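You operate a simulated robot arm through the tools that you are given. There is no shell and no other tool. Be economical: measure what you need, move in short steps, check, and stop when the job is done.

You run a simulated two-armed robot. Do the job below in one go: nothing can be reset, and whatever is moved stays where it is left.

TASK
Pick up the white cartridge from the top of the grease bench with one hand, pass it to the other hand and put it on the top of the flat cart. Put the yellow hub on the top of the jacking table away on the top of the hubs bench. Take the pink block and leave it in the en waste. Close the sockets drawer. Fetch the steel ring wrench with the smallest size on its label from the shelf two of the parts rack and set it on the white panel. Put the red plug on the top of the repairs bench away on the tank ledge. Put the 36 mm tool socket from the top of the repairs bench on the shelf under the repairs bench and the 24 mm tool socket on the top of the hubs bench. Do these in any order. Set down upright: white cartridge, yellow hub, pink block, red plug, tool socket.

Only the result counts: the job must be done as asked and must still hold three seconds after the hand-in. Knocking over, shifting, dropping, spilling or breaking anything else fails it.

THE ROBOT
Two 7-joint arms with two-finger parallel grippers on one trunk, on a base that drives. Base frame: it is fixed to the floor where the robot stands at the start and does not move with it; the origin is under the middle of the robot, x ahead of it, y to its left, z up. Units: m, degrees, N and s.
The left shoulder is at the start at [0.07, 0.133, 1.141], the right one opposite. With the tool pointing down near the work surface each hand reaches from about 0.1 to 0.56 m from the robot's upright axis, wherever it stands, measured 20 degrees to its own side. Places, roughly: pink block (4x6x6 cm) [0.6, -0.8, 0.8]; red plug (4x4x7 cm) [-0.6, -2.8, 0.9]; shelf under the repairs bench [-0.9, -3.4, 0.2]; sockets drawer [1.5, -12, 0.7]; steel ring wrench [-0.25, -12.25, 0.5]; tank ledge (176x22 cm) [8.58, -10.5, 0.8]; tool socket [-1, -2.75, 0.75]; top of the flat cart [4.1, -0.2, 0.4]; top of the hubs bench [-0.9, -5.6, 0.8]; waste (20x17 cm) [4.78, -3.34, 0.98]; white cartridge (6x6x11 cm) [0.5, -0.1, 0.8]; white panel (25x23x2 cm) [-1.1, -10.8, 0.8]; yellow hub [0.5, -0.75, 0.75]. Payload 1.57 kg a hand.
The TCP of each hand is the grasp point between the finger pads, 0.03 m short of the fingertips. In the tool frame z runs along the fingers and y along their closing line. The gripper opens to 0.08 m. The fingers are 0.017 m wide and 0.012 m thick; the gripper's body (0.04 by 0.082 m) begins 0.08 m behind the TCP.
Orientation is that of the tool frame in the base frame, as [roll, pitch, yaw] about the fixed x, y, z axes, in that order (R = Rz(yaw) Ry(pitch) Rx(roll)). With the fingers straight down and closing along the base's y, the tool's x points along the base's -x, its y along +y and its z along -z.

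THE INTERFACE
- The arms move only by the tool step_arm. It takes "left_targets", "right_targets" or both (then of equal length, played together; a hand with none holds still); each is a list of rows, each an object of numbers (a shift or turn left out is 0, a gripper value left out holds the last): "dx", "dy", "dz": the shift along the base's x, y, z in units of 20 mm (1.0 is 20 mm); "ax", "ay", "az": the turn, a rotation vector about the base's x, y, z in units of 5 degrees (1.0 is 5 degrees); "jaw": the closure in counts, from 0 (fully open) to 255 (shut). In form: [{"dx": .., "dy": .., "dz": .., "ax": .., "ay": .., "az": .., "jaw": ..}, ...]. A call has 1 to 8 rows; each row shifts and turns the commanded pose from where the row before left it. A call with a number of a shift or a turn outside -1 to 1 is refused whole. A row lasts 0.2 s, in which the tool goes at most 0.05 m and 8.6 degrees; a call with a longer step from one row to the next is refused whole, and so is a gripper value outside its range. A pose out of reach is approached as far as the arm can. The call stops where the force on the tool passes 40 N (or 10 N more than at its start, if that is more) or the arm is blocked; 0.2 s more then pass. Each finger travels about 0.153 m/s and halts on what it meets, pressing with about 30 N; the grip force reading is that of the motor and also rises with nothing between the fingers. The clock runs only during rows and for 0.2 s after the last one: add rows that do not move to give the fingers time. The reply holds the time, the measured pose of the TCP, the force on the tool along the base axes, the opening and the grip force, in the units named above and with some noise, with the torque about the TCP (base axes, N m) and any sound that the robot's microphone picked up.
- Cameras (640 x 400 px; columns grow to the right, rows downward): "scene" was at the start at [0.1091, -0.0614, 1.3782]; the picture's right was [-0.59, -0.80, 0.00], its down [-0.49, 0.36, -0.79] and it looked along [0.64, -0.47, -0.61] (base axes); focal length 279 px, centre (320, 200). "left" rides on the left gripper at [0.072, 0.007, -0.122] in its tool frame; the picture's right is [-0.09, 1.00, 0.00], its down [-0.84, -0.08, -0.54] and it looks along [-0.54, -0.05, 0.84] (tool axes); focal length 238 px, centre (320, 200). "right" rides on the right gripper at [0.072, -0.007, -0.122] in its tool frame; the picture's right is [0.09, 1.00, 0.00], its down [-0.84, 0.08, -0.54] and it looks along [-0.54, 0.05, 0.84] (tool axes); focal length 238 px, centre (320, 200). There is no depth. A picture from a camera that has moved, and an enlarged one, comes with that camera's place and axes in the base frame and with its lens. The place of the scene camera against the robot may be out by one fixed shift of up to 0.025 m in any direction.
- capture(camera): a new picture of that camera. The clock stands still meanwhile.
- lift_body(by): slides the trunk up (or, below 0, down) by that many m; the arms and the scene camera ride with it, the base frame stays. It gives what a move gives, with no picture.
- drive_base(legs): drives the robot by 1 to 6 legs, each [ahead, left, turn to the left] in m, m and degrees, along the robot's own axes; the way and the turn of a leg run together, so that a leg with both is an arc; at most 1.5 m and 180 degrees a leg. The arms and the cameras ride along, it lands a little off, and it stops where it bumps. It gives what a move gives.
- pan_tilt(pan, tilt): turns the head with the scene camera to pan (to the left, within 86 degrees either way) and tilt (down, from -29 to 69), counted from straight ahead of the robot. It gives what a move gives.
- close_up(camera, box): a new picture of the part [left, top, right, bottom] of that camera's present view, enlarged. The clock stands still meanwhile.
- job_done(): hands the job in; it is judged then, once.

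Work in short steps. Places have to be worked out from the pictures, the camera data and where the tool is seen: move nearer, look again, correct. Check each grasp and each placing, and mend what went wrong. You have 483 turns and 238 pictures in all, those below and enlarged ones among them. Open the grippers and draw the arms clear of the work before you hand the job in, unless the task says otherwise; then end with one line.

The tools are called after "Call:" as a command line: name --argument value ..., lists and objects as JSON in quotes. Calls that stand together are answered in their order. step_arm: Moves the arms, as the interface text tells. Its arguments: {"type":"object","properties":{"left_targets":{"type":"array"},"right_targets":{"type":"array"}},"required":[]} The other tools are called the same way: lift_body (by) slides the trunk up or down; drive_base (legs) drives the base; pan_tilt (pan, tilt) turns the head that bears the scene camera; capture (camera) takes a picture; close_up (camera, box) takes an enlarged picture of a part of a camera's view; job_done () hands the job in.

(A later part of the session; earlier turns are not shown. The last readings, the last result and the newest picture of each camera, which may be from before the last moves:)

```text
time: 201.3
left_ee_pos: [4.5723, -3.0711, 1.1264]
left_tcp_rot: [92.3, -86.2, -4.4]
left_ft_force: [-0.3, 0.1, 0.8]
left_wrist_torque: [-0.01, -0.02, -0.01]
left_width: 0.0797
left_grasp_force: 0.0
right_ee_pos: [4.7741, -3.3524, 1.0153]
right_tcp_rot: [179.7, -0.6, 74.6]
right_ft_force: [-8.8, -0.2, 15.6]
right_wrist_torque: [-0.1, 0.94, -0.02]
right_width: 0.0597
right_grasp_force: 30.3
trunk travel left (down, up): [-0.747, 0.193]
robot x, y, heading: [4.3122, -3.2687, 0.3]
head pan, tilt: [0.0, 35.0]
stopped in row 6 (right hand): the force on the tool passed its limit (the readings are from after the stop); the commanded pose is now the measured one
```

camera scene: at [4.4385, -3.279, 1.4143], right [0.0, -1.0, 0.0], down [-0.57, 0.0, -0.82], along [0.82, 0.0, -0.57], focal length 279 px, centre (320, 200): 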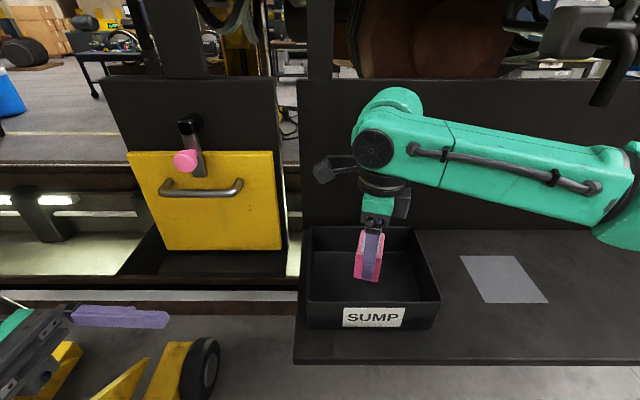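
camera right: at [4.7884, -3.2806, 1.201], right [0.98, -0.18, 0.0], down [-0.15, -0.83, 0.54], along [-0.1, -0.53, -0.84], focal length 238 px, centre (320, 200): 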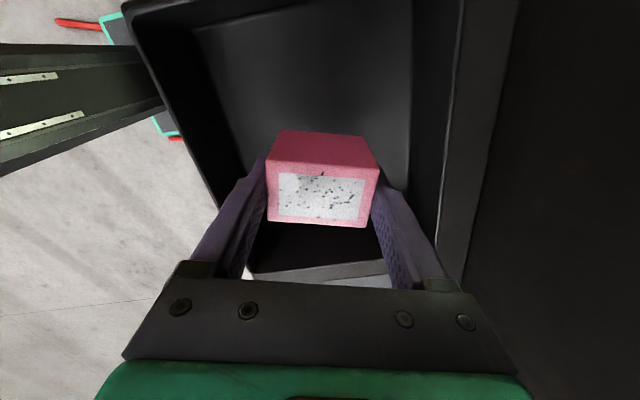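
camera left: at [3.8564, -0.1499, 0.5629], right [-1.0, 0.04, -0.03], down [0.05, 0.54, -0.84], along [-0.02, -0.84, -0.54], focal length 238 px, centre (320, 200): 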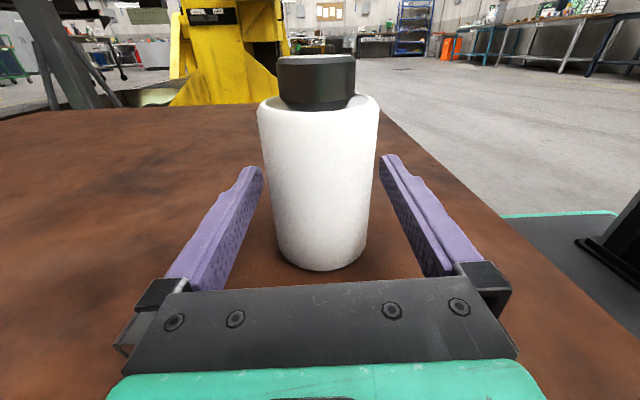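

Contact felt at TCP 1.015 with some side load. Checking.

Call:
close_up --camera "scene" --box '[290, 180, 460, 340]'

Call:
capture --camera "right"

```text
2.50 times, centred on (375, 260) of scene
camera zoom: at [4.434, -3.2786, 1.4147], right [0.0, -1.0, 0.0], down [-0.57, 0.0, -0.82], along [0.82, 0.0, -0.57], focal length 698 px, centre (182, 50)
```

zoom: 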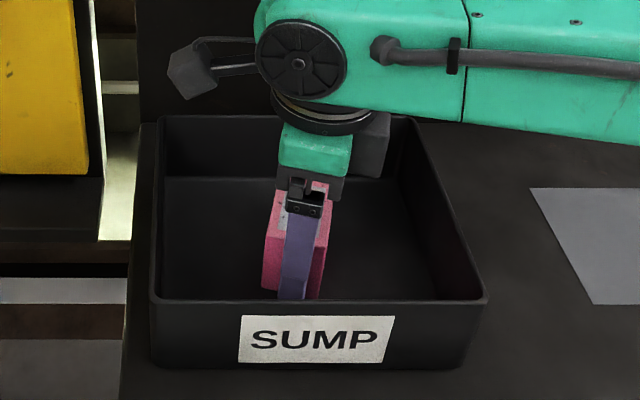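

```text
161 pictures are left
camera right: at [4.7855, -3.2811, 1.1388], right [0.98, -0.17, 0.01], down [-0.15, -0.83, 0.53], along [-0.09, -0.53, -0.85], focal length 238 px, centre (320, 200)
```

right: 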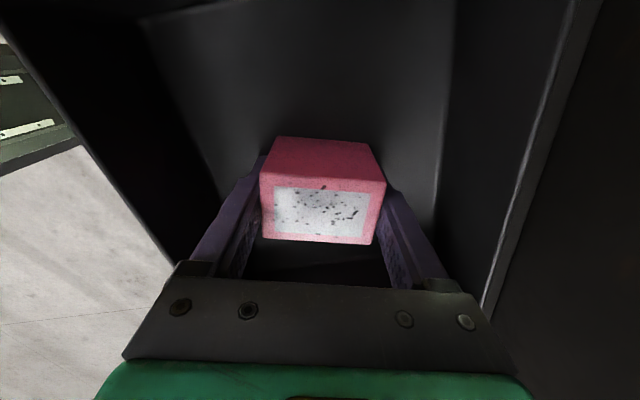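

Block rests on the box floor. Opening partly and lifting out.

Call:
step_arm --right_targets '[{"dz": 0.1, "jaw": 50}, {"jaw": 40}, {"jaw": 35}, {"dz": 0.5}, {"dz": 1}, {"dz": 1}, {"dz": 1}, {"dz": 1}]'

Call:
capture --camera "right"

```text
time: 203.1
left_ee_pos: [4.5751, -3.0721, 1.1274]
left_tcp_rot: [92.4, -86.1, -4.5]
left_ft_force: [-0.9, -0.4, -0.1]
left_wrist_torque: [-0.03, -0.02, 0.03]
left_width: 0.0801
left_grasp_force: 0.1
right_ee_pos: [4.7755, -3.3548, 1.1048]
right_tcp_rot: [179.8, -0.6, 74.8]
right_ft_force: [0.0, 0.2, 0.8]
right_wrist_torque: [-0.01, 0.02, 0.01]
right_width: 0.069
right_grasp_force: 0.0
trunk travel left (down, up): [-0.747, 0.193]
robot x, y, heading: [4.3084, -3.2706, 0.1]
head pan, tilt: [0.0, 35.0]
```

```text
160 pictures are left
camera right: at [4.7871, -3.2838, 1.228], right [0.98, -0.17, 0.0], down [-0.15, -0.83, 0.53], along [-0.09, -0.53, -0.85], focal length 238 px, centre (320, 200)
```

right: 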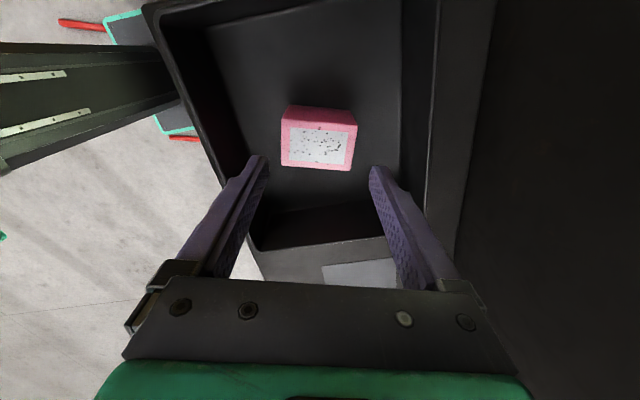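

Block sits upright in the box. Raising the hand clear and backing away; then returning to the jacking table for the hub.

Call:
step_arm --right_targets '[{"dz": 1, "jaw": 0}, {"dz": 1}, {"dz": 1}, {"dz": 1}, {"dz": 1}, {"dx": -1}, {"dx": -1}, {"dx": -1}]'

Call:
drive_base --legs '[[-1.4, 0, 0], [0, 0.5, 0], [-1.2, 0, 0], [-1.2, 0, 0]]'

```text
time: 204.9
left_ee_pos: [4.5746, -3.072, 1.1269]
left_tcp_rot: [92.5, -86.1, -4.4]
left_ft_force: [0.3, -1.1, 0.0]
left_wrist_torque: [0.0, 0.01, 0.02]
left_width: 0.0799
left_grasp_force: 0.1
right_ee_pos: [4.7086, -3.3753, 1.1732]
right_tcp_rot: [179.8, -0.7, 74.6]
right_ft_force: [0.2, -0.3, -0.3]
right_wrist_torque: [0.01, 0.01, -0.01]
right_width: 0.0798
right_grasp_force: 0.0
right hand out of reach, approached as far as the arm can: row 1, 2, 3, 4, 5
trunk travel left (down, up): [-0.747, 0.193]
robot x, y, heading: [4.3058, -3.2705, 0.4]
head pan, tilt: [0.0, 35.0]
```

```text
time: 225.8
left_ee_pos: [0.7845, -2.5658, 1.126]
left_tcp_rot: [92.4, -86.0, -4.6]
left_ft_force: [0.9, -0.7, 0.8]
left_wrist_torque: [0.0, -0.03, -0.04]
left_width: 0.0801
left_grasp_force: 0.1
right_ee_pos: [0.917, -2.87, 1.1728]
right_tcp_rot: [180.0, -0.6, 74.5]
right_ft_force: [0.7, -0.1, -0.2]
right_wrist_torque: [-0.01, -0.02, -0.01]
right_width: 0.0802
right_grasp_force: 0.1
trunk travel left (down, up): [-0.747, 0.193]
robot x, y, heading: [0.5158, -2.7625, 0.1]
head pan, tilt: [0.0, 35.0]
```

Continuing around the table end to its front.

Call:
drive_base --legs '[[-0.77, 0.9, 0], [0, 1.2, 0]]'

Call:
step_arm --left_targets '[{"ax": 1}, {"ax": 1}, {"ax": 1}, {"ax": 1}, {"ax": 1}, {"ax": 1}, {"ax": 1}, {"ax": 1}]' --right_targets '[{"az": 1}, {"az": 1}, {"az": 1}, {"az": 1}, {"az": 1}, {"az": 1}, {"az": 1}, {"az": 1}]'

Call:
step_arm --left_targets '[{"ax": 1}, {"ax": 1}, {"ax": 1}, {"ax": 1}, {"ax": 1}, {"ax": 1}, {"ax": 1}, {"ax": 1}]' --right_targets '[{"az": 1}, {"az": 1}, {"az": 1}, {"az": 1}, {"az": 1}, {"az": 1}, {"az": 1}, {"az": 1}]'

Call:
capture --camera "scene"

```text
time: 237.8
left_ee_pos: [-0.0047, -0.4188, 1.1266]
left_tcp_rot: [92.6, -86.1, -5.1]
left_ft_force: [0.1, 0.4, 0.5]
left_wrist_torque: [0.02, -0.01, -0.02]
left_width: 0.08
left_grasp_force: 0.0
right_ee_pos: [0.1263, -0.7237, 1.1733]
right_tcp_rot: [179.9, -0.6, 74.2]
right_ft_force: [-0.2, -0.1, -0.1]
right_wrist_torque: [0.02, -0.05, 0.04]
right_width: 0.08
right_grasp_force: 0.1
trunk travel left (down, up): [-0.747, 0.193]
robot x, y, heading: [-0.2707, -0.6124, -0.1]
head pan, tilt: [0.0, 35.0]
```

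```text
time: 239.6
left_ee_pos: [-0.0058, -0.4179, 1.1264]
left_tcp_rot: [172.9, -49.4, -84.0]
left_ft_force: [0.3, 0.0, -0.7]
left_wrist_torque: [0.01, -0.01, 0.0]
left_width: 0.0801
left_grasp_force: 0.0
right_ee_pos: [0.1267, -0.7226, 1.1731]
right_tcp_rot: [179.8, -0.6, 114.4]
right_ft_force: [-0.2, 0.6, -0.4]
right_wrist_torque: [-0.01, -0.04, 0.02]
right_width: 0.0801
right_grasp_force: 0.1
trunk travel left (down, up): [-0.747, 0.193]
robot x, y, heading: [-0.2683, -0.6163, 0.0]
head pan, tilt: [0.0, 35.0]
```

```text
time: 241.4
left_ee_pos: [-0.0044, -0.419, 1.1269]
left_tcp_rot: [176.9, -9.5, -86.1]
left_ft_force: [0.3, 0.2, -1.0]
left_wrist_torque: [0.02, -0.02, -0.01]
left_width: 0.0799
left_grasp_force: 0.2
right_ee_pos: [0.1253, -0.7242, 1.1729]
right_tcp_rot: [179.8, -0.6, 154.3]
right_ft_force: [-0.2, -0.3, -0.3]
right_wrist_torque: [0.0, 0.0, -0.01]
right_width: 0.08
right_grasp_force: 0.0
trunk travel left (down, up): [-0.747, 0.193]
robot x, y, heading: [-0.2726, -0.6118, -0.2]
head pan, tilt: [0.0, 35.0]
```

```text
159 pictures are left
camera scene: at [-0.1448, -0.6253, 1.4144], right [0.0, -1.0, 0.0], down [-0.57, 0.0, -0.82], along [0.82, 0.0, -0.57], focal length 279 px, centre (320, 200)
```

scene: 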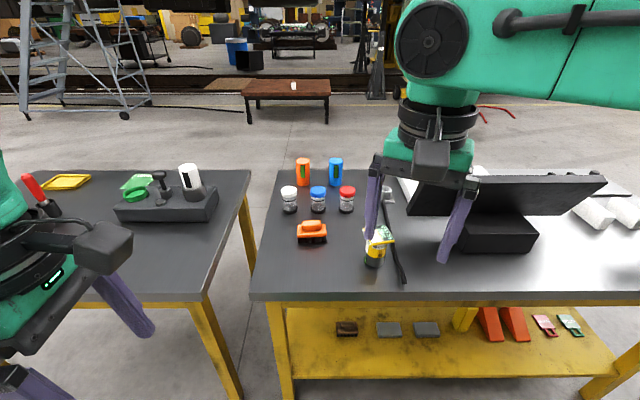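

Back at the table front. I yaw the right hand to match the hub's plate (≈−175°), finish righting the left hand, and drive up.

Call:
step_arm --left_targets '[{"ax": 1}, {"ax": 0.9}, {"az": -1}, {"az": -1}, {"az": -1}, {"az": -1}, {"az": -1}, {"az": -1}]' --right_targets '[{"az": 1}, {"az": 1}, {"az": 1}, {"az": 1}, {"az": 1}, {"az": 1}, {"az": 0.1}, {}]'

Call:
step_arm --left_targets '[{"az": -1}, {"az": -1}, {"az": -1}, {"az": -1}, {"az": -1}, {"az": -1}, {"az": -1}, {"az": -1}]'

Call:
drive_base --legs '[[0.27, -0.03, 0]]'

Call:
capture --camera "right"

```text
time: 243.2
left_ee_pos: [-0.0043, -0.4192, 1.1271]
left_tcp_rot: [177.5, -0.1, -116.2]
left_ft_force: [0.0, -0.3, -0.5]
left_wrist_torque: [-0.01, -0.03, 0.0]
left_width: 0.0801
left_grasp_force: 0.1
right_ee_pos: [0.1275, -0.7222, 1.1728]
right_tcp_rot: [179.9, -0.6, -175.3]
right_ft_force: [-0.2, -0.3, 0.3]
right_wrist_torque: [0.0, 0.01, -0.03]
right_width: 0.0801
right_grasp_force: 0.1
trunk travel left (down, up): [-0.747, 0.193]
robot x, y, heading: [-0.2697, -0.6125, -0.2]
head pan, tilt: [0.0, 35.0]
```

```text
time: 245.0
left_ee_pos: [-0.0048, -0.4186, 1.1263]
left_tcp_rot: [177.5, -0.1, -156.3]
left_ft_force: [-0.5, -0.7, 0.0]
left_wrist_torque: [0.0, 0.02, -0.02]
left_width: 0.0801
left_grasp_force: 0.0
right_ee_pos: [0.1265, -0.7227, 1.1726]
right_tcp_rot: [179.9, -0.7, -175.3]
right_ft_force: [0.9, -0.2, 0.5]
right_wrist_torque: [0.01, 0.01, 0.04]
right_width: 0.0803
right_grasp_force: 0.1
trunk travel left (down, up): [-0.747, 0.193]
robot x, y, heading: [-0.2711, -0.6135, -0.2]
head pan, tilt: [0.0, 35.0]
```

```text
time: 246.9
left_ee_pos: [0.2581, -0.447, 1.1278]
left_tcp_rot: [177.5, 0.0, -155.8]
left_ft_force: [-0.3, -0.3, -0.7]
left_wrist_torque: [-0.01, -0.03, -0.02]
left_width: 0.0797
left_grasp_force: 0.1
right_ee_pos: [0.3927, -0.7495, 1.1743]
right_tcp_rot: [179.9, -0.5, -175.0]
right_ft_force: [-0.2, 0.1, -0.1]
right_wrist_torque: [0.02, 0.0, 0.0]
right_width: 0.0801
right_grasp_force: 0.2
trunk travel left (down, up): [-0.747, 0.193]
robot x, y, heading: [-0.0071, -0.6471, 0.3]
head pan, tilt: [0.0, 35.0]
```

```text
158 pictures are left
camera right: at [0.3218, -0.7629, 1.2974], right [-0.18, 0.98, 0.0], down [0.83, 0.15, 0.54], along [0.53, 0.1, -0.84], focal length 238 px, centre (320, 200)
```

right: 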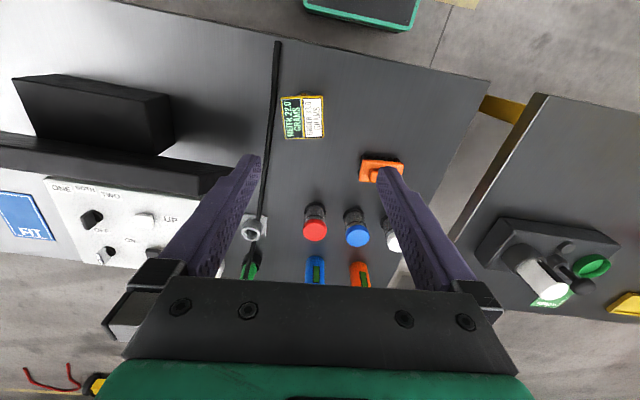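

Plate centre ≈(0.426,-0.772), turned ~12°. I align the yaw, move above it and descend to about 1.0 for a finer look.

Call:
step_arm --right_targets '[{"az": 1, "dx": 0.8, "dy": -0.6}, {"az": 0.4, "dx": 0.8, "dy": -0.5}, {"dz": -1}, {"dz": -1}, {"dz": -1}, {"dz": -1}, {"dz": -1}, {"dz": -1}]'

Call:
step_arm --right_targets '[{"dz": -1}, {"dz": -1}, {}]'

Call:
capture --camera "right"

```text
time: 248.7
left_ee_pos: [0.26, -0.4479, 1.1264]
left_tcp_rot: [177.5, -0.2, -155.8]
left_ft_force: [0.5, -0.2, -0.1]
left_wrist_torque: [0.0, 0.0, -0.02]
left_width: 0.08
left_grasp_force: 0.1
right_ee_pos: [0.4264, -0.7737, 1.0542]
right_tcp_rot: [179.8, -0.5, -168.0]
right_ft_force: [-0.4, 0.4, -0.1]
right_wrist_torque: [0.02, -0.01, 0.04]
right_width: 0.08
right_grasp_force: 0.1
trunk travel left (down, up): [-0.747, 0.193]
robot x, y, heading: [-0.0055, -0.6466, 0.0]
head pan, tilt: [0.0, 35.0]
```

```text
time: 249.5
left_ee_pos: [0.259, -0.4472, 1.1272]
left_tcp_rot: [177.4, -0.1, -155.8]
left_ft_force: [-0.2, -0.3, 0.5]
left_wrist_torque: [-0.01, -0.02, 0.01]
left_width: 0.0801
left_grasp_force: 0.0
right_ee_pos: [0.4261, -0.7724, 1.014]
right_tcp_rot: [179.8, -0.6, -168.0]
right_ft_force: [-0.1, 0.3, 0.0]
right_wrist_torque: [0.01, -0.03, -0.04]
right_width: 0.0799
right_grasp_force: 0.0
trunk travel left (down, up): [-0.747, 0.193]
robot x, y, heading: [-0.0066, -0.6465, -0.1]
head pan, tilt: [0.0, 35.0]
```

```text
157 pictures are left
camera right: at [0.358, -0.7941, 1.1366], right [-0.3, 0.95, 0.0], down [0.81, 0.25, 0.53], along [0.51, 0.16, -0.85], focal length 238 px, centre (320, 200)
```

right: 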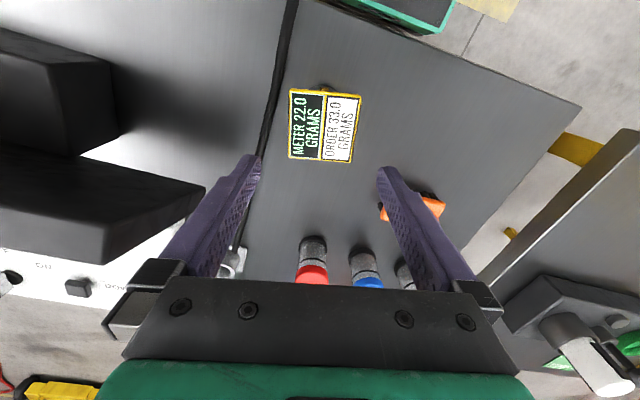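

Plate ~7 cm square, top at z≈0.893, aligned with the fingers. Centring and descending to just above it.

Call:
step_arm --right_targets '[{"dx": -0.35, "dz": -1}, {"dz": -1}, {"dz": -1}, {"dz": -1}, {}]'

Call:
capture --camera "right"

```text
time: 250.7
left_ee_pos: [0.259, -0.4471, 1.1257]
left_tcp_rot: [177.5, -0.2, -155.8]
left_ft_force: [0.2, -0.3, 1.0]
left_wrist_torque: [-0.01, 0.01, -0.01]
left_width: 0.08
left_grasp_force: 0.0
right_ee_pos: [0.4182, -0.773, 0.9333]
right_tcp_rot: [179.8, -0.6, -168.1]
right_ft_force: [-0.4, -0.2, 0.0]
right_wrist_torque: [0.0, 0.01, 0.0]
right_width: 0.08
right_grasp_force: 0.0
trunk travel left (down, up): [-0.747, 0.193]
robot x, y, heading: [-0.0049, -0.6453, 0.2]
head pan, tilt: [0.0, 35.0]
```

```text
156 pictures are left
camera right: at [0.35, -0.7942, 1.0564], right [-0.3, 0.95, 0.0], down [0.81, 0.25, 0.53], along [0.51, 0.16, -0.85], focal length 238 px, centre (320, 200)
```

right: 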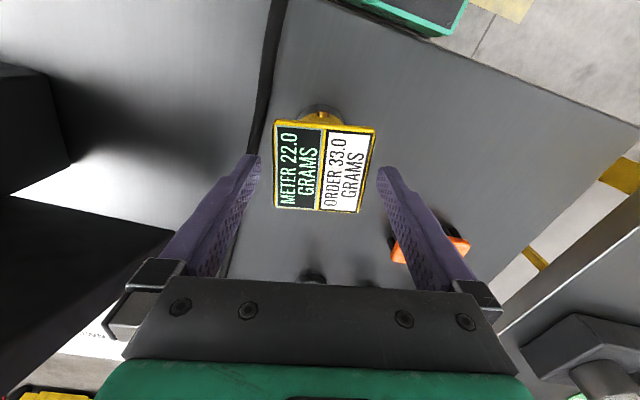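

Centred within a millimetre. Small yaw trim, then descending to 0.875 with the fingers straddling the plate.

Call:
step_arm --right_targets '[{"az": 0.4, "dx": 0.1}, {"dz": -0.7}, {"dz": -0.7}, {"dz": -0.7}, {"dz": -0.7}, {}]'

Call:
capture --camera "right"

```text
time: 252.1
left_ee_pos: [0.2587, -0.4468, 1.1255]
left_tcp_rot: [177.4, -0.2, -155.8]
left_ft_force: [0.3, 0.1, -0.1]
left_wrist_torque: [0.0, 0.02, -0.02]
left_width: 0.0799
left_grasp_force: 0.1
right_ee_pos: [0.4206, -0.7716, 0.8771]
right_tcp_rot: [179.7, -0.5, -166.0]
right_ft_force: [0.2, 0.3, 0.1]
right_wrist_torque: [0.0, 0.02, -0.02]
right_width: 0.0803
right_grasp_force: 0.1
trunk travel left (down, up): [-0.747, 0.193]
robot x, y, heading: [-0.0028, -0.641, 0.3]
head pan, tilt: [0.0, 35.0]
```

```text
155 pictures are left
camera right: at [0.353, -0.7955, 1.001], right [-0.33, 0.94, 0.0], down [0.8, 0.28, 0.53], along [0.5, 0.18, -0.85], focal length 238 px, centre (320, 200)
```

right: 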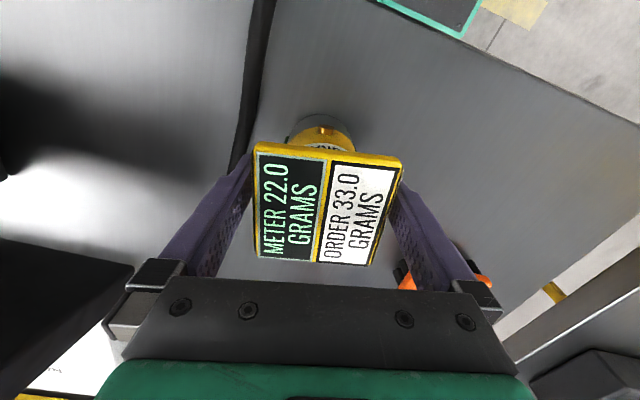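

No contact, nicely straddled. Closing.

Call:
step_arm --right_targets '[{"jaw": 15}, {"jaw": 30}, {"jaw": 60}, {"jaw": 150}, {"jaw": 255}, {}, {}]'

Call:
lift_body --by 0.06

Call:
capture --camera "right"

Call:
capture --camera "scene"

```text
time: 253.7
left_ee_pos: [0.2593, -0.4462, 1.1261]
left_tcp_rot: [177.6, -0.2, -155.8]
left_ft_force: [-0.9, 0.4, 0.9]
left_wrist_torque: [0.0, 0.01, -0.02]
left_width: 0.0798
left_grasp_force: 0.1
right_ee_pos: [0.4194, -0.7712, 0.8775]
right_tcp_rot: [179.8, -0.6, -165.9]
right_ft_force: [-0.1, 0.7, 0.2]
right_wrist_torque: [-0.04, -0.06, -0.02]
right_width: 0.0659
right_grasp_force: 30.1
trunk travel left (down, up): [-0.747, 0.193]
robot x, y, heading: [-0.0063, -0.6456, -0.1]
head pan, tilt: [0.0, 35.0]
```

```text
time: 254.7
left_ee_pos: [0.261, -0.4475, 1.1873]
left_tcp_rot: [177.5, -0.2, -155.8]
left_ft_force: [-0.4, 0.5, 0.1]
left_wrist_torque: [-0.02, -0.05, -0.03]
left_width: 0.08
left_grasp_force: 0.1
right_ee_pos: [0.4212, -0.7719, 0.9371]
right_tcp_rot: [179.8, -0.7, -166.0]
right_ft_force: [-0.1, -1.1, -6.5]
right_wrist_torque: [0.0, 0.04, 0.01]
right_width: 0.0658
right_grasp_force: 29.9
trunk travel left (down, up): [-0.807, 0.133]
robot x, y, heading: [-0.0071, -0.6423, 0.0]
head pan, tilt: [0.0, 35.0]
```

```text
154 pictures are left
camera right: at [0.3539, -0.7959, 1.0606], right [-0.33, 0.94, 0.0], down [0.8, 0.28, 0.53], along [0.5, 0.18, -0.85], focal length 238 px, centre (320, 200)
```

right: 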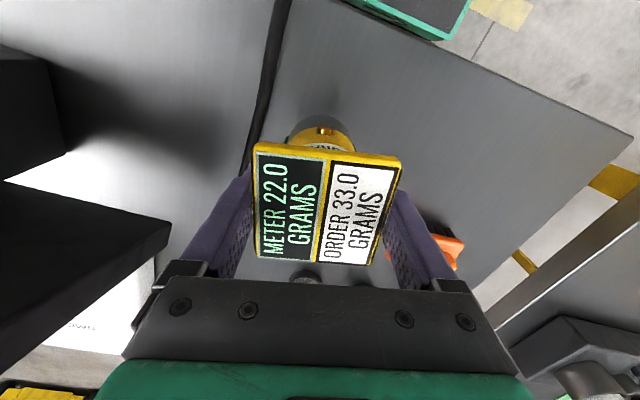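

```text
153 pictures are left
camera scene: at [0.1234, -0.6535, 1.4742], right [0.0, -1.0, 0.0], down [-0.57, 0.0, -0.82], along [0.82, 0.0, -0.57], focal length 279 px, centre (320, 200)
```

scene: 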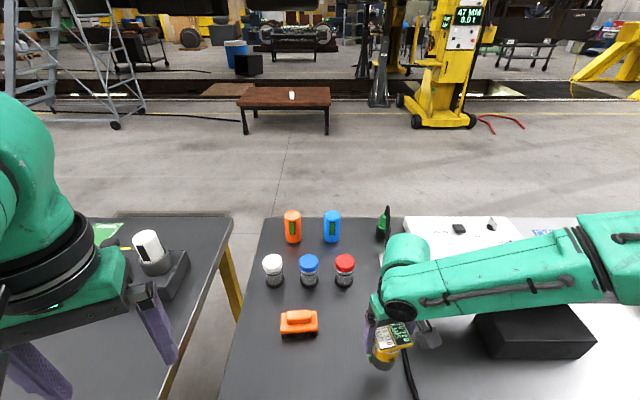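

Hub held (6.5 N). Lifting a bit, backing off, and turning to face the repairs bench (−y).

Call:
lift_body --by 0.1

Call:
drive_base --legs '[[-0.45, 0, 0], [0, -0.7, 0], [0, 0, -90]]'

Call:
capture --camera "scene"

```text
time: 256.0
left_ee_pos: [0.2606, -0.4467, 1.2872]
left_tcp_rot: [177.6, -0.3, -155.8]
left_ft_force: [0.4, 0.7, -0.3]
left_wrist_torque: [0.0, 0.0, 0.01]
left_width: 0.0799
left_grasp_force: 0.0
right_ee_pos: [0.4204, -0.7717, 1.0373]
right_tcp_rot: [179.9, -0.6, -166.0]
right_ft_force: [0.8, -0.3, -6.4]
right_wrist_torque: [0.0, 0.02, -0.01]
right_width: 0.0659
right_grasp_force: 30.1
trunk travel left (down, up): [-0.907, 0.033]
robot x, y, heading: [-0.0048, -0.6452, 0.1]
head pan, tilt: [0.0, 35.0]
```

```text
time: 266.0
left_ee_pos: [-0.2666, -1.61, 1.2863]
left_tcp_rot: [177.5, -0.3, 113.0]
left_ft_force: [-0.3, 0.2, 0.3]
left_wrist_torque: [0.01, 0.0, 0.01]
left_width: 0.0798
left_grasp_force: 0.1
right_ee_pos: [-0.5951, -1.7643, 1.0371]
right_tcp_rot: [179.8, -0.7, 102.9]
right_ft_force: [0.2, -0.1, -6.7]
right_wrist_torque: [-0.01, 0.04, 0.02]
right_width: 0.0657
right_grasp_force: 29.7
trunk travel left (down, up): [-0.907, 0.033]
robot x, y, heading: [-0.4577, -1.3394, -90.8]
head pan, tilt: [0.0, 35.0]
```

```text
152 pictures are left
camera scene: at [-0.4713, -1.4902, 1.5743], right [-1.0, 0.02, 0.0], down [0.01, 0.57, -0.82], along [-0.01, -0.82, -0.57], focal length 279 px, centre (320, 200)
```

scene: 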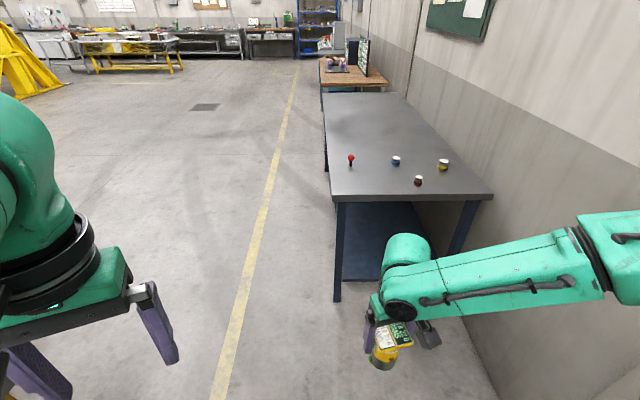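

Bench items: red plug (~-0.67,-2.97), and three sockets near (-1.0,-2.75), (-0.94,-2.97), (-1.19,-2.91). Moving closer to read their labels.

Call:
drive_base --legs '[[0.75, -0.33, 0.8]]'

Call:
pan_tilt --pan -10 --tilt 42

Call:
capture --camera "scene"

Call:
close_up --camera "scene" --box '[200, 120, 440, 270]'

```text
time: 270.4
left_ee_pos: [-0.6008, -2.3544, 1.2858]
left_tcp_rot: [177.4, -0.3, 114.4]
left_ft_force: [0.7, 0.4, 0.6]
left_wrist_torque: [-0.01, -0.01, 0.02]
left_width: 0.0797
left_grasp_force: 0.1
right_ee_pos: [-0.926, -2.5144, 1.0379]
right_tcp_rot: [179.9, -0.6, 104.1]
right_ft_force: [1.5, 0.3, -6.3]
right_wrist_torque: [0.01, 0.03, 0.0]
right_width: 0.0658
right_grasp_force: 29.6
trunk travel left (down, up): [-0.907, 0.033]
robot x, y, heading: [-0.7925, -2.0926, -89.5]
head pan, tilt: [0.0, 35.0]
```

```text
time: 271.1
left_ee_pos: [-0.6008, -2.356, 1.2858]
left_tcp_rot: [177.4, -0.2, 114.2]
left_ft_force: [-0.2, 0.2, 0.8]
left_wrist_torque: [-0.01, 0.0, -0.02]
left_width: 0.0802
left_grasp_force: 0.0
right_ee_pos: [-0.9263, -2.5157, 1.0364]
right_tcp_rot: [179.8, -0.6, 104.1]
right_ft_force: [-0.9, 0.0, -6.1]
right_wrist_torque: [0.02, 0.04, 0.0]
right_width: 0.0658
right_grasp_force: 29.9
trunk travel left (down, up): [-0.907, 0.033]
robot x, y, heading: [-0.7957, -2.0931, -90.0]
head pan, tilt: [-10.0, 42.0]
```

```text
151 pictures are left
camera scene: at [-0.8231, -2.233, 1.5638], right [-0.99, 0.17, 0.0], down [0.11, 0.66, -0.74], along [-0.13, -0.73, -0.67], focal length 279 px, centre (320, 200)
```

scene: 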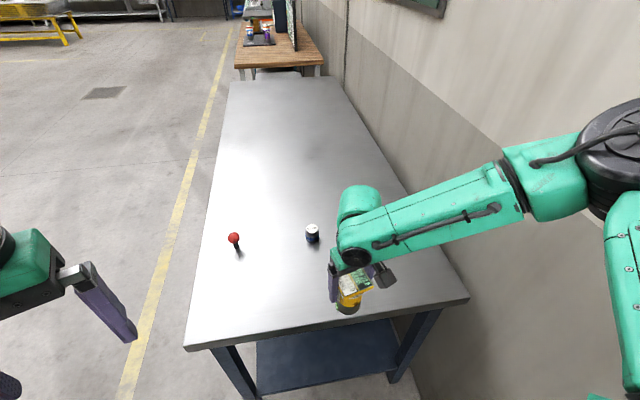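

```text
2.67 times, centred on (320, 195) of scene
camera zoom: at [-0.8231, -2.233, 1.5638], right [-0.99, 0.17, 0.0], down [0.11, 0.66, -0.74], along [-0.13, -0.73, -0.67], focal length 745 px, centre (320, 213)
```

zoom: 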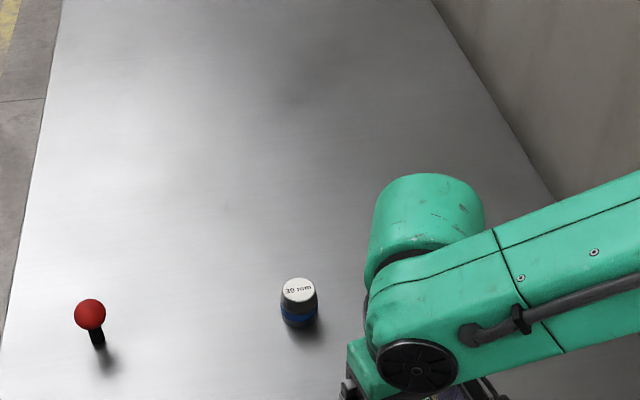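

The blue socket's label reads 30 or 36 mm. I zoom further, and use the left wrist camera for the others.

Call:
close_up --camera "scene" --box '[296, 215, 328, 250]'

Call:
capture --camera "right"

```text
11.43 times, centred on (312, 232) of scene
camera zoom: at [-0.8231, -2.233, 1.5638], right [-0.99, 0.17, 0.0], down [0.11, 0.66, -0.74], along [-0.13, -0.73, -0.67], focal length 3193 px, centre (411, -171)
```

zoom: 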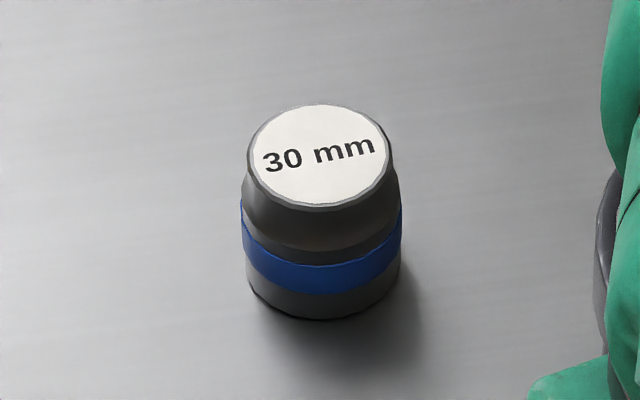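

```text
148 pictures are left
camera right: at [-0.9506, -2.4493, 1.1608], right [0.94, 0.33, 0.0], down [0.28, -0.8, 0.53], along [0.18, -0.5, -0.85], focal length 238 px, centre (320, 200)
```

right: 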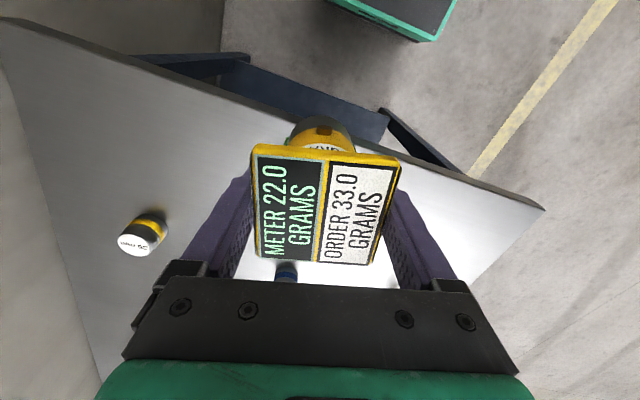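

Blue is 30 mm (not wanted). Zooming on the yellow one in the wrist view.

Call:
close_up --camera "right" --box '[110, 205, 180, 265]'

```text
6.67 times, centred on (145, 235) of right
camera zoom: at [-0.9506, -2.4493, 1.1608], right [0.94, 0.33, 0.0], down [0.28, -0.8, 0.53], along [0.18, -0.5, -0.85], focal length 1589 px, centre (1487, -33)
```

zoom: 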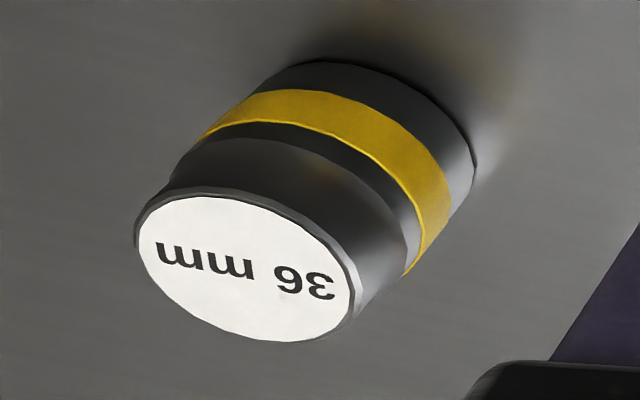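

Yellow is the 36 mm, so the brown one should be 24 mm. With the wall tight on my right while holding the hub, I'll put the hub away first: driving down the aisle to the hubs bench.

Call:
drive_base --legs '[[0, 0.6, 0], [0.5, 0.3, 0], [1.4, 0, 0], [0.7, 0, 0]]'

Call:
pan_tilt --pan -50 --tilt 35

Call:
capture --camera "scene"

```text
time: 287.4
left_ee_pos: [0.2133, -4.9571, 1.2874]
left_tcp_rot: [177.5, -0.1, 111.5]
left_ft_force: [0.4, 0.0, -0.2]
left_wrist_torque: [-0.01, 0.0, 0.03]
left_width: 0.0798
left_grasp_force: 0.1
right_ee_pos: [-0.1194, -5.102, 1.0359]
right_tcp_rot: [179.7, -0.6, 101.2]
right_ft_force: [-0.4, 1.2, -6.0]
right_wrist_torque: [-0.01, -0.02, 0.03]
right_width: 0.0659
right_grasp_force: 30.0
trunk travel left (down, up): [-0.907, 0.033]
robot x, y, heading: [0.0326, -4.6849, -92.6]
head pan, tilt: [-10.0, 42.0]
```

```text
time: 288.5
left_ee_pos: [0.2121, -4.9595, 1.286]
left_tcp_rot: [177.5, -0.2, 111.4]
left_ft_force: [-0.3, 0.4, 0.2]
left_wrist_torque: [0.0, -0.02, -0.01]
left_width: 0.08
left_grasp_force: 0.0
right_ee_pos: [-0.1198, -5.1021, 1.0374]
right_tcp_rot: [179.8, -0.7, 101.2]
right_ft_force: [0.2, -0.3, -6.4]
right_wrist_torque: [0.01, 0.02, 0.02]
right_width: 0.066
right_grasp_force: 30.0
trunk travel left (down, up): [-0.907, 0.033]
robot x, y, heading: [0.0291, -4.6821, -92.7]
head pan, tilt: [-50.0, 35.0]
```

```text
146 pictures are left
camera scene: at [-0.0532, -4.7974, 1.5743], right [-0.61, 0.8, 0.0], down [0.46, 0.35, -0.82], along [-0.65, -0.5, -0.57], focal length 279 px, centre (320, 200)
```

scene: 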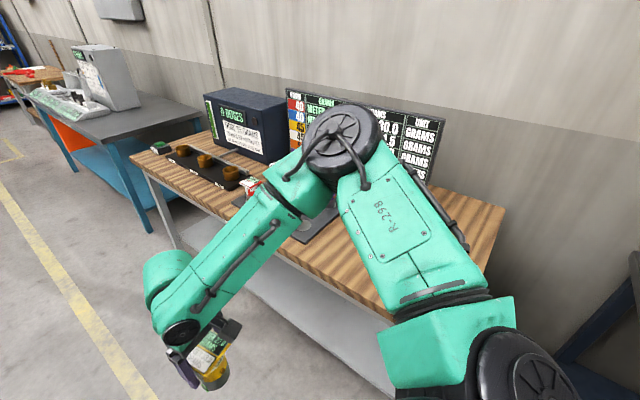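

Hubs bench lies x −0.57…−1.4, y −4.85…−6.7. Turning to face it.

Call:
drive_base --legs '[[0.35, 0, 0], [0, 0, -87]]'

Call:
pan_tilt --pan 0 --tilt 40

Call:
capture --camera "scene"

```text
time: 294.5
left_ee_pos: [-0.2532, -5.2298, 1.2872]
left_tcp_rot: [177.6, -0.2, 24.0]
left_ft_force: [-0.2, 0.8, 0.5]
left_wrist_torque: [0.03, -0.01, 0.02]
left_width: 0.08
left_grasp_force: 0.0
right_ee_pos: [-0.412, -4.9034, 1.0368]
right_tcp_rot: [179.9, -0.6, 13.7]
right_ft_force: [-0.7, -1.6, -4.6]
right_wrist_torque: [-0.02, -0.01, -0.01]
right_width: 0.0657
right_grasp_force: 30.0
trunk travel left (down, up): [-0.907, 0.033]
robot x, y, heading: [0.0131, -5.0345, 179.9]
head pan, tilt: [-50.0, 35.0]
```

```text
time: 295.6
left_ee_pos: [-0.2535, -5.2299, 1.2863]
left_tcp_rot: [177.5, -0.1, 24.0]
left_ft_force: [-0.2, -0.4, 0.1]
left_wrist_torque: [0.0, 0.0, -0.03]
left_width: 0.0799
left_grasp_force: 0.0
right_ee_pos: [-0.4109, -4.9031, 1.0373]
right_tcp_rot: [179.7, -0.8, 13.8]
right_ft_force: [0.6, -0.2, -6.1]
right_wrist_torque: [-0.02, 0.0, 0.0]
right_width: 0.0658
right_grasp_force: 29.8
trunk travel left (down, up): [-0.907, 0.033]
robot x, y, heading: [0.0108, -5.032, 179.9]
head pan, tilt: [0.0, 40.0]
```

```text
145 pictures are left
camera scene: at [-0.1332, -5.0434, 1.5667], right [0.0, 1.0, 0.0], down [0.64, 0.0, -0.77], along [-0.77, 0.0, -0.64], focal length 279 px, centre (320, 200)
```

scene: 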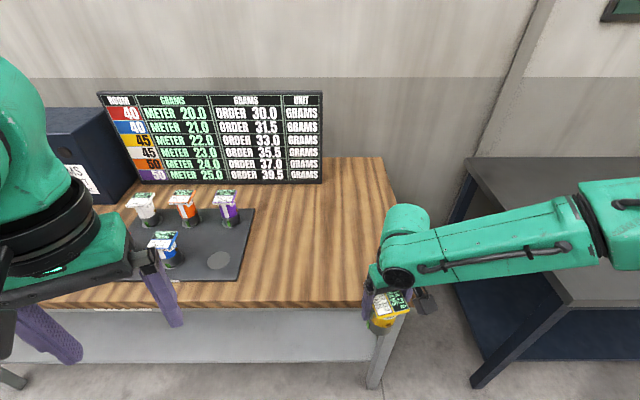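

The bench has a mat with colour-matched hubs and one empty circle at about (-0.72,-5.38), evidently the yellow hub's place. Moving so the right arm reaches it.

Call:
drive_base --legs '[[0, 0.44, 0], [0.24, 0, 0]]'

Call:
capture --camera "right"

Call:
capture --camera "scene"

```text
time: 299.7
left_ee_pos: [-0.4889, -5.6676, 1.2877]
left_tcp_rot: [177.6, 0.0, 24.2]
left_ft_force: [-0.2, 0.1, -0.6]
left_wrist_torque: [-0.02, 0.02, -0.03]
left_width: 0.08
left_grasp_force: 0.0
right_ee_pos: [-0.6489, -5.3416, 1.0387]
right_tcp_rot: [179.9, -0.5, 14.0]
right_ft_force: [0.7, -0.3, -6.0]
right_wrist_torque: [0.0, -0.01, -0.04]
right_width: 0.0658
right_grasp_force: 30.0
trunk travel left (down, up): [-0.907, 0.033]
robot x, y, heading: [-0.2273, -5.4733, -180.0]
head pan, tilt: [0.0, 40.0]
```

```text
144 pictures are left
camera right: at [-0.5818, -5.3182, 1.1619], right [0.33, -0.94, 0.0], down [-0.8, -0.28, 0.54], along [-0.5, -0.18, -0.84], focal length 238 px, centre (320, 200)
```

right: 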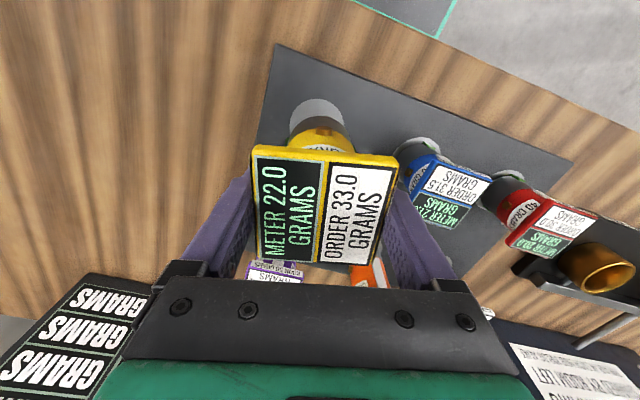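

```text
143 pictures are left
camera scene: at [-0.3676, -5.481, 1.5672], right [0.0, 1.0, 0.0], down [0.64, 0.0, -0.77], along [-0.77, 0.0, -0.64], focal length 279 px, centre (320, 200)
```

scene: 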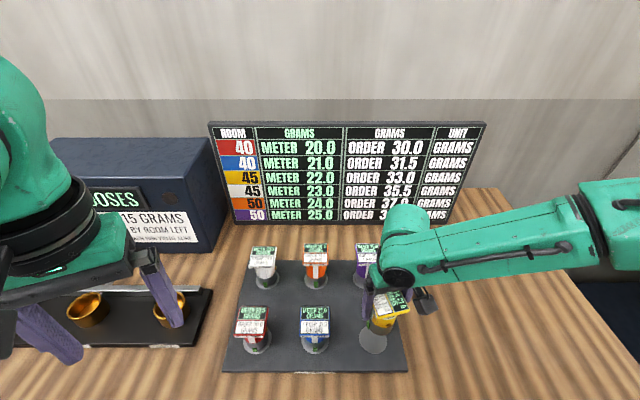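

The mat has six places with the empty disc centred ≈(-0.661,-5.342), nearly under the hub. I align yaw, shift 1 cm, and lower the trunk 0.12.

Call:
step_arm --right_targets '[{"az": -1, "dx": -0.6}, {"az": -1}, {"az": -0.8}, {}]'

Call:
lift_body --by -0.11

Call:
capture --camera "right"

Call:
capture --camera "scene"

```text
time: 300.7
left_ee_pos: [-0.4927, -5.6672, 1.2861]
left_tcp_rot: [177.4, -0.3, 24.1]
left_ft_force: [-0.3, 0.6, 0.6]
left_wrist_torque: [0.0, -0.01, -0.03]
left_width: 0.0797
left_grasp_force: 0.0
right_ee_pos: [-0.6643, -5.3422, 1.0363]
right_tcp_rot: [179.7, -0.7, -0.2]
right_ft_force: [0.5, -0.3, -5.6]
right_wrist_torque: [0.0, -0.04, -0.03]
right_width: 0.0657
right_grasp_force: 30.0
trunk travel left (down, up): [-0.907, 0.033]
robot x, y, heading: [-0.2271, -5.4709, -180.0]
head pan, tilt: [0.0, 40.0]
```

```text
time: 302.1
left_ee_pos: [-0.4885, -5.6689, 1.1776]
left_tcp_rot: [177.6, 0.0, 24.1]
left_ft_force: [0.2, -0.2, 0.6]
left_wrist_torque: [0.01, 0.02, 0.02]
left_width: 0.08
left_grasp_force: 0.1
right_ee_pos: [-0.6621, -5.3419, 0.9309]
right_tcp_rot: [179.8, -0.2, -0.1]
right_ft_force: [-5.1, 3.5, 25.7]
right_wrist_torque: [0.51, 0.43, -0.12]
right_width: 0.0652
right_grasp_force: 30.1
trunk travel left (down, up): [-0.797, 0.143]
robot x, y, heading: [-0.2253, -5.4692, 179.8]
head pan, tilt: [0.0, 40.0]
```

```text
142 pictures are left
camera right: at [-0.5911, -5.3354, 1.0534], right [0.09, -1.0, 0.0], down [-0.84, -0.07, 0.54], along [-0.54, -0.05, -0.84], focal length 238 px, centre (320, 200)
```

right: 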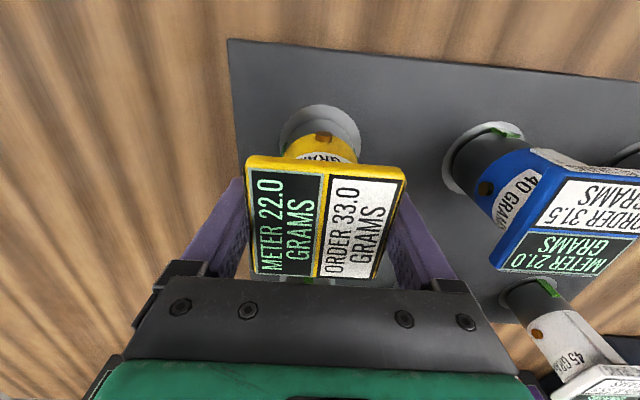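

```text
141 pictures are left
camera scene: at [-0.3677, -5.4816, 1.4576], right [0.0, 1.0, 0.0], down [0.64, 0.0, -0.77], along [-0.77, 0.0, -0.64], focal length 279 px, centre (320, 200)
```

scene: 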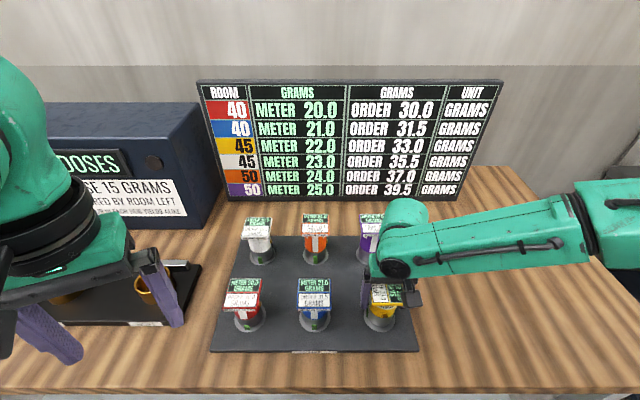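

Contact at bottom z≈0.853, but the base is ~1.5 cm too far from me relative to the ring (compare the blue one). Lifting, shifting +x 1.5 cm, and lowering again.

Call:
step_arm --right_targets '[{"dz": 0.6}, {"dz": 0.6}, {"dx": 0.7}, {}]'

Call:
capture --camera "right"

```text
time: 303.1
left_ee_pos: [-0.4918, -5.6672, 1.1762]
left_tcp_rot: [177.4, -0.3, 24.1]
left_ft_force: [-0.5, 0.0, -0.5]
left_wrist_torque: [-0.03, -0.02, 0.01]
left_width: 0.0802
left_grasp_force: 0.0
right_ee_pos: [-0.6494, -5.3426, 0.9508]
right_tcp_rot: [179.7, -0.8, 0.0]
right_ft_force: [0.3, -0.3, -6.0]
right_wrist_torque: [-0.03, -0.04, 0.02]
right_width: 0.0657
right_grasp_force: 30.2
trunk travel left (down, up): [-0.797, 0.143]
robot x, y, heading: [-0.228, -5.4722, -179.9]
head pan, tilt: [0.0, 40.0]
```

```text
140 pictures are left
camera right: at [-0.5802, -5.3359, 1.0739], right [0.09, -1.0, 0.0], down [-0.84, -0.07, 0.53], along [-0.53, -0.05, -0.85], focal length 238 px, centre (320, 200)
```

right: 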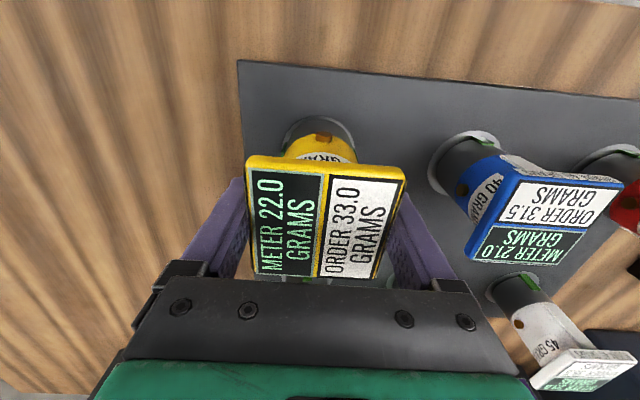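

Ring and hub base now coincide. Lowering gently to contact.

Call:
step_arm --right_targets '[{"dz": -0.4}, {"dz": -0.3}, {"dz": -0.2}, {"dz": -0.1}, {"dz": -0.1}, {}]'

Call:
capture --camera "right"

```text
time: 304.5
left_ee_pos: [-0.4907, -5.6664, 1.1776]
left_tcp_rot: [177.6, -0.2, 24.2]
left_ft_force: [0.3, 1.0, 0.3]
left_wrist_torque: [0.03, 0.0, -0.05]
left_width: 0.0797
left_grasp_force: 0.0
right_ee_pos: [-0.648, -5.3423, 0.9304]
right_tcp_rot: [179.8, -0.4, -0.1]
right_ft_force: [-0.4, 3.8, 9.7]
right_wrist_torque: [0.32, 0.39, -0.05]
right_width: 0.0658
right_grasp_force: 30.5
trunk travel left (down, up): [-0.797, 0.143]
robot x, y, heading: [-0.2236, -5.4741, 180.1]
head pan, tilt: [0.0, 40.0]
```

```text
139 pictures are left
camera right: at [-0.5783, -5.3352, 1.0538], right [0.09, -1.0, 0.0], down [-0.84, -0.07, 0.54], along [-0.53, -0.05, -0.84], focal length 238 px, centre (320, 200)
```

right: 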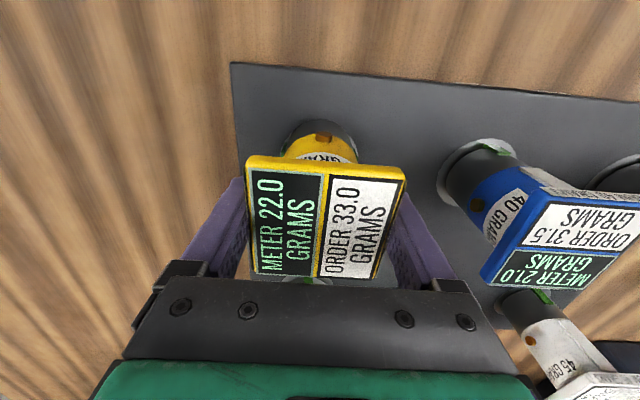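

Contact with about 10–16 N, well centred. Releasing and rising straight up.

Call:
step_arm --right_targets '[{"dz": 0.1, "jaw": 50}, {"jaw": 20}, {"jaw": 0}, {}, {"dz": 0.8}, {"dz": 1}, {"dz": 1}, {"dz": 1}]'

Call:
capture --camera "right"

```text
time: 306.3
left_ee_pos: [-0.491, -5.6671, 1.1771]
left_tcp_rot: [177.5, -0.1, 24.1]
left_ft_force: [-0.7, 0.3, 0.2]
left_wrist_torque: [0.0, 0.03, -0.01]
left_width: 0.08
left_grasp_force: 0.0
right_ee_pos: [-0.6488, -5.3436, 1.0068]
right_tcp_rot: [179.8, -0.6, -0.1]
right_ft_force: [0.0, 0.4, -0.4]
right_wrist_torque: [-0.01, -0.01, 0.0]
right_width: 0.0798
right_grasp_force: 0.1
trunk travel left (down, up): [-0.797, 0.143]
robot x, y, heading: [-0.2258, -5.4704, -180.0]
head pan, tilt: [0.0, 40.0]
```

```text
138 pictures are left
camera right: at [-0.5775, -5.3365, 1.1309], right [0.09, -1.0, 0.0], down [-0.84, -0.07, 0.53], along [-0.53, -0.05, -0.85], focal length 238 px, centre (320, 200)
```

right: 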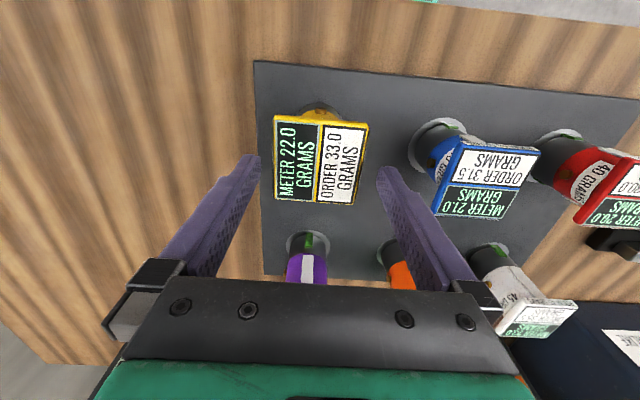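

Hub is placed. Heading back north to the repairs bench with both hands free.

Call:
step_arm --right_targets '[{"dz": 1}, {"dz": 1}, {"dz": 1}, {"dz": 1}, {"dz": 1}]'

Call:
drive_base --legs '[[-0.33, 0, 0], [0, -1.45, 0], [0, -1.45, 0], [0, 0, 90], [-0.45, 0, 0]]'

Call:
drive_base --legs '[[0, -0.85, 0]]'

```text
time: 307.5
left_ee_pos: [-0.4903, -5.6667, 1.1772]
left_tcp_rot: [177.5, -0.1, 24.0]
left_ft_force: [-1.0, -0.2, -1.4]
left_wrist_torque: [0.0, -0.01, 0.0]
left_width: 0.0802
left_grasp_force: 0.1
right_ee_pos: [-0.648, -5.342, 1.1076]
right_tcp_rot: [179.9, -0.6, -0.1]
right_ft_force: [-0.5, -0.8, 0.3]
right_wrist_torque: [-0.02, 0.03, 0.01]
right_width: 0.08
right_grasp_force: 0.1
trunk travel left (down, up): [-0.797, 0.143]
robot x, y, heading: [-0.2227, -5.4697, -179.9]
head pan, tilt: [0.0, 40.0]
```

```text
time: 329.6
left_ee_pos: [0.2784, -2.3592, 1.1758]
left_tcp_rot: [177.5, -0.2, 113.9]
left_ft_force: [0.0, -0.4, 0.0]
left_wrist_torque: [-0.01, 0.04, -0.02]
left_width: 0.0801
left_grasp_force: 0.1
right_ee_pos: [-0.0469, -2.5156, 1.1067]
right_tcp_rot: [179.8, -0.8, 89.7]
right_ft_force: [0.1, -0.1, 0.2]
right_wrist_torque: [0.0, 0.0, 0.01]
right_width: 0.0799
right_grasp_force: 0.0
trunk travel left (down, up): [-0.797, 0.143]
robot x, y, heading: [0.0817, -2.089, -90.0]
head pan, tilt: [0.0, 40.0]
```

```text
time: 334.1
left_ee_pos: [-0.5844, -2.3558, 1.1767]
left_tcp_rot: [177.4, -0.2, 114.0]
left_ft_force: [-0.4, -0.2, -0.6]
left_wrist_torque: [0.0, -0.02, 0.03]
left_width: 0.08
left_grasp_force: 0.1
right_ee_pos: [-0.9113, -2.5124, 1.1079]
right_tcp_rot: [179.9, -0.6, 90.1]
right_ft_force: [0.4, 0.6, -0.6]
right_wrist_torque: [0.02, 0.02, -0.01]
right_width: 0.0798
right_grasp_force: 0.1
trunk travel left (down, up): [-0.797, 0.143]
robot x, y, heading: [-0.7808, -2.0901, -89.8]
head pan, tilt: [0.0, 40.0]
```

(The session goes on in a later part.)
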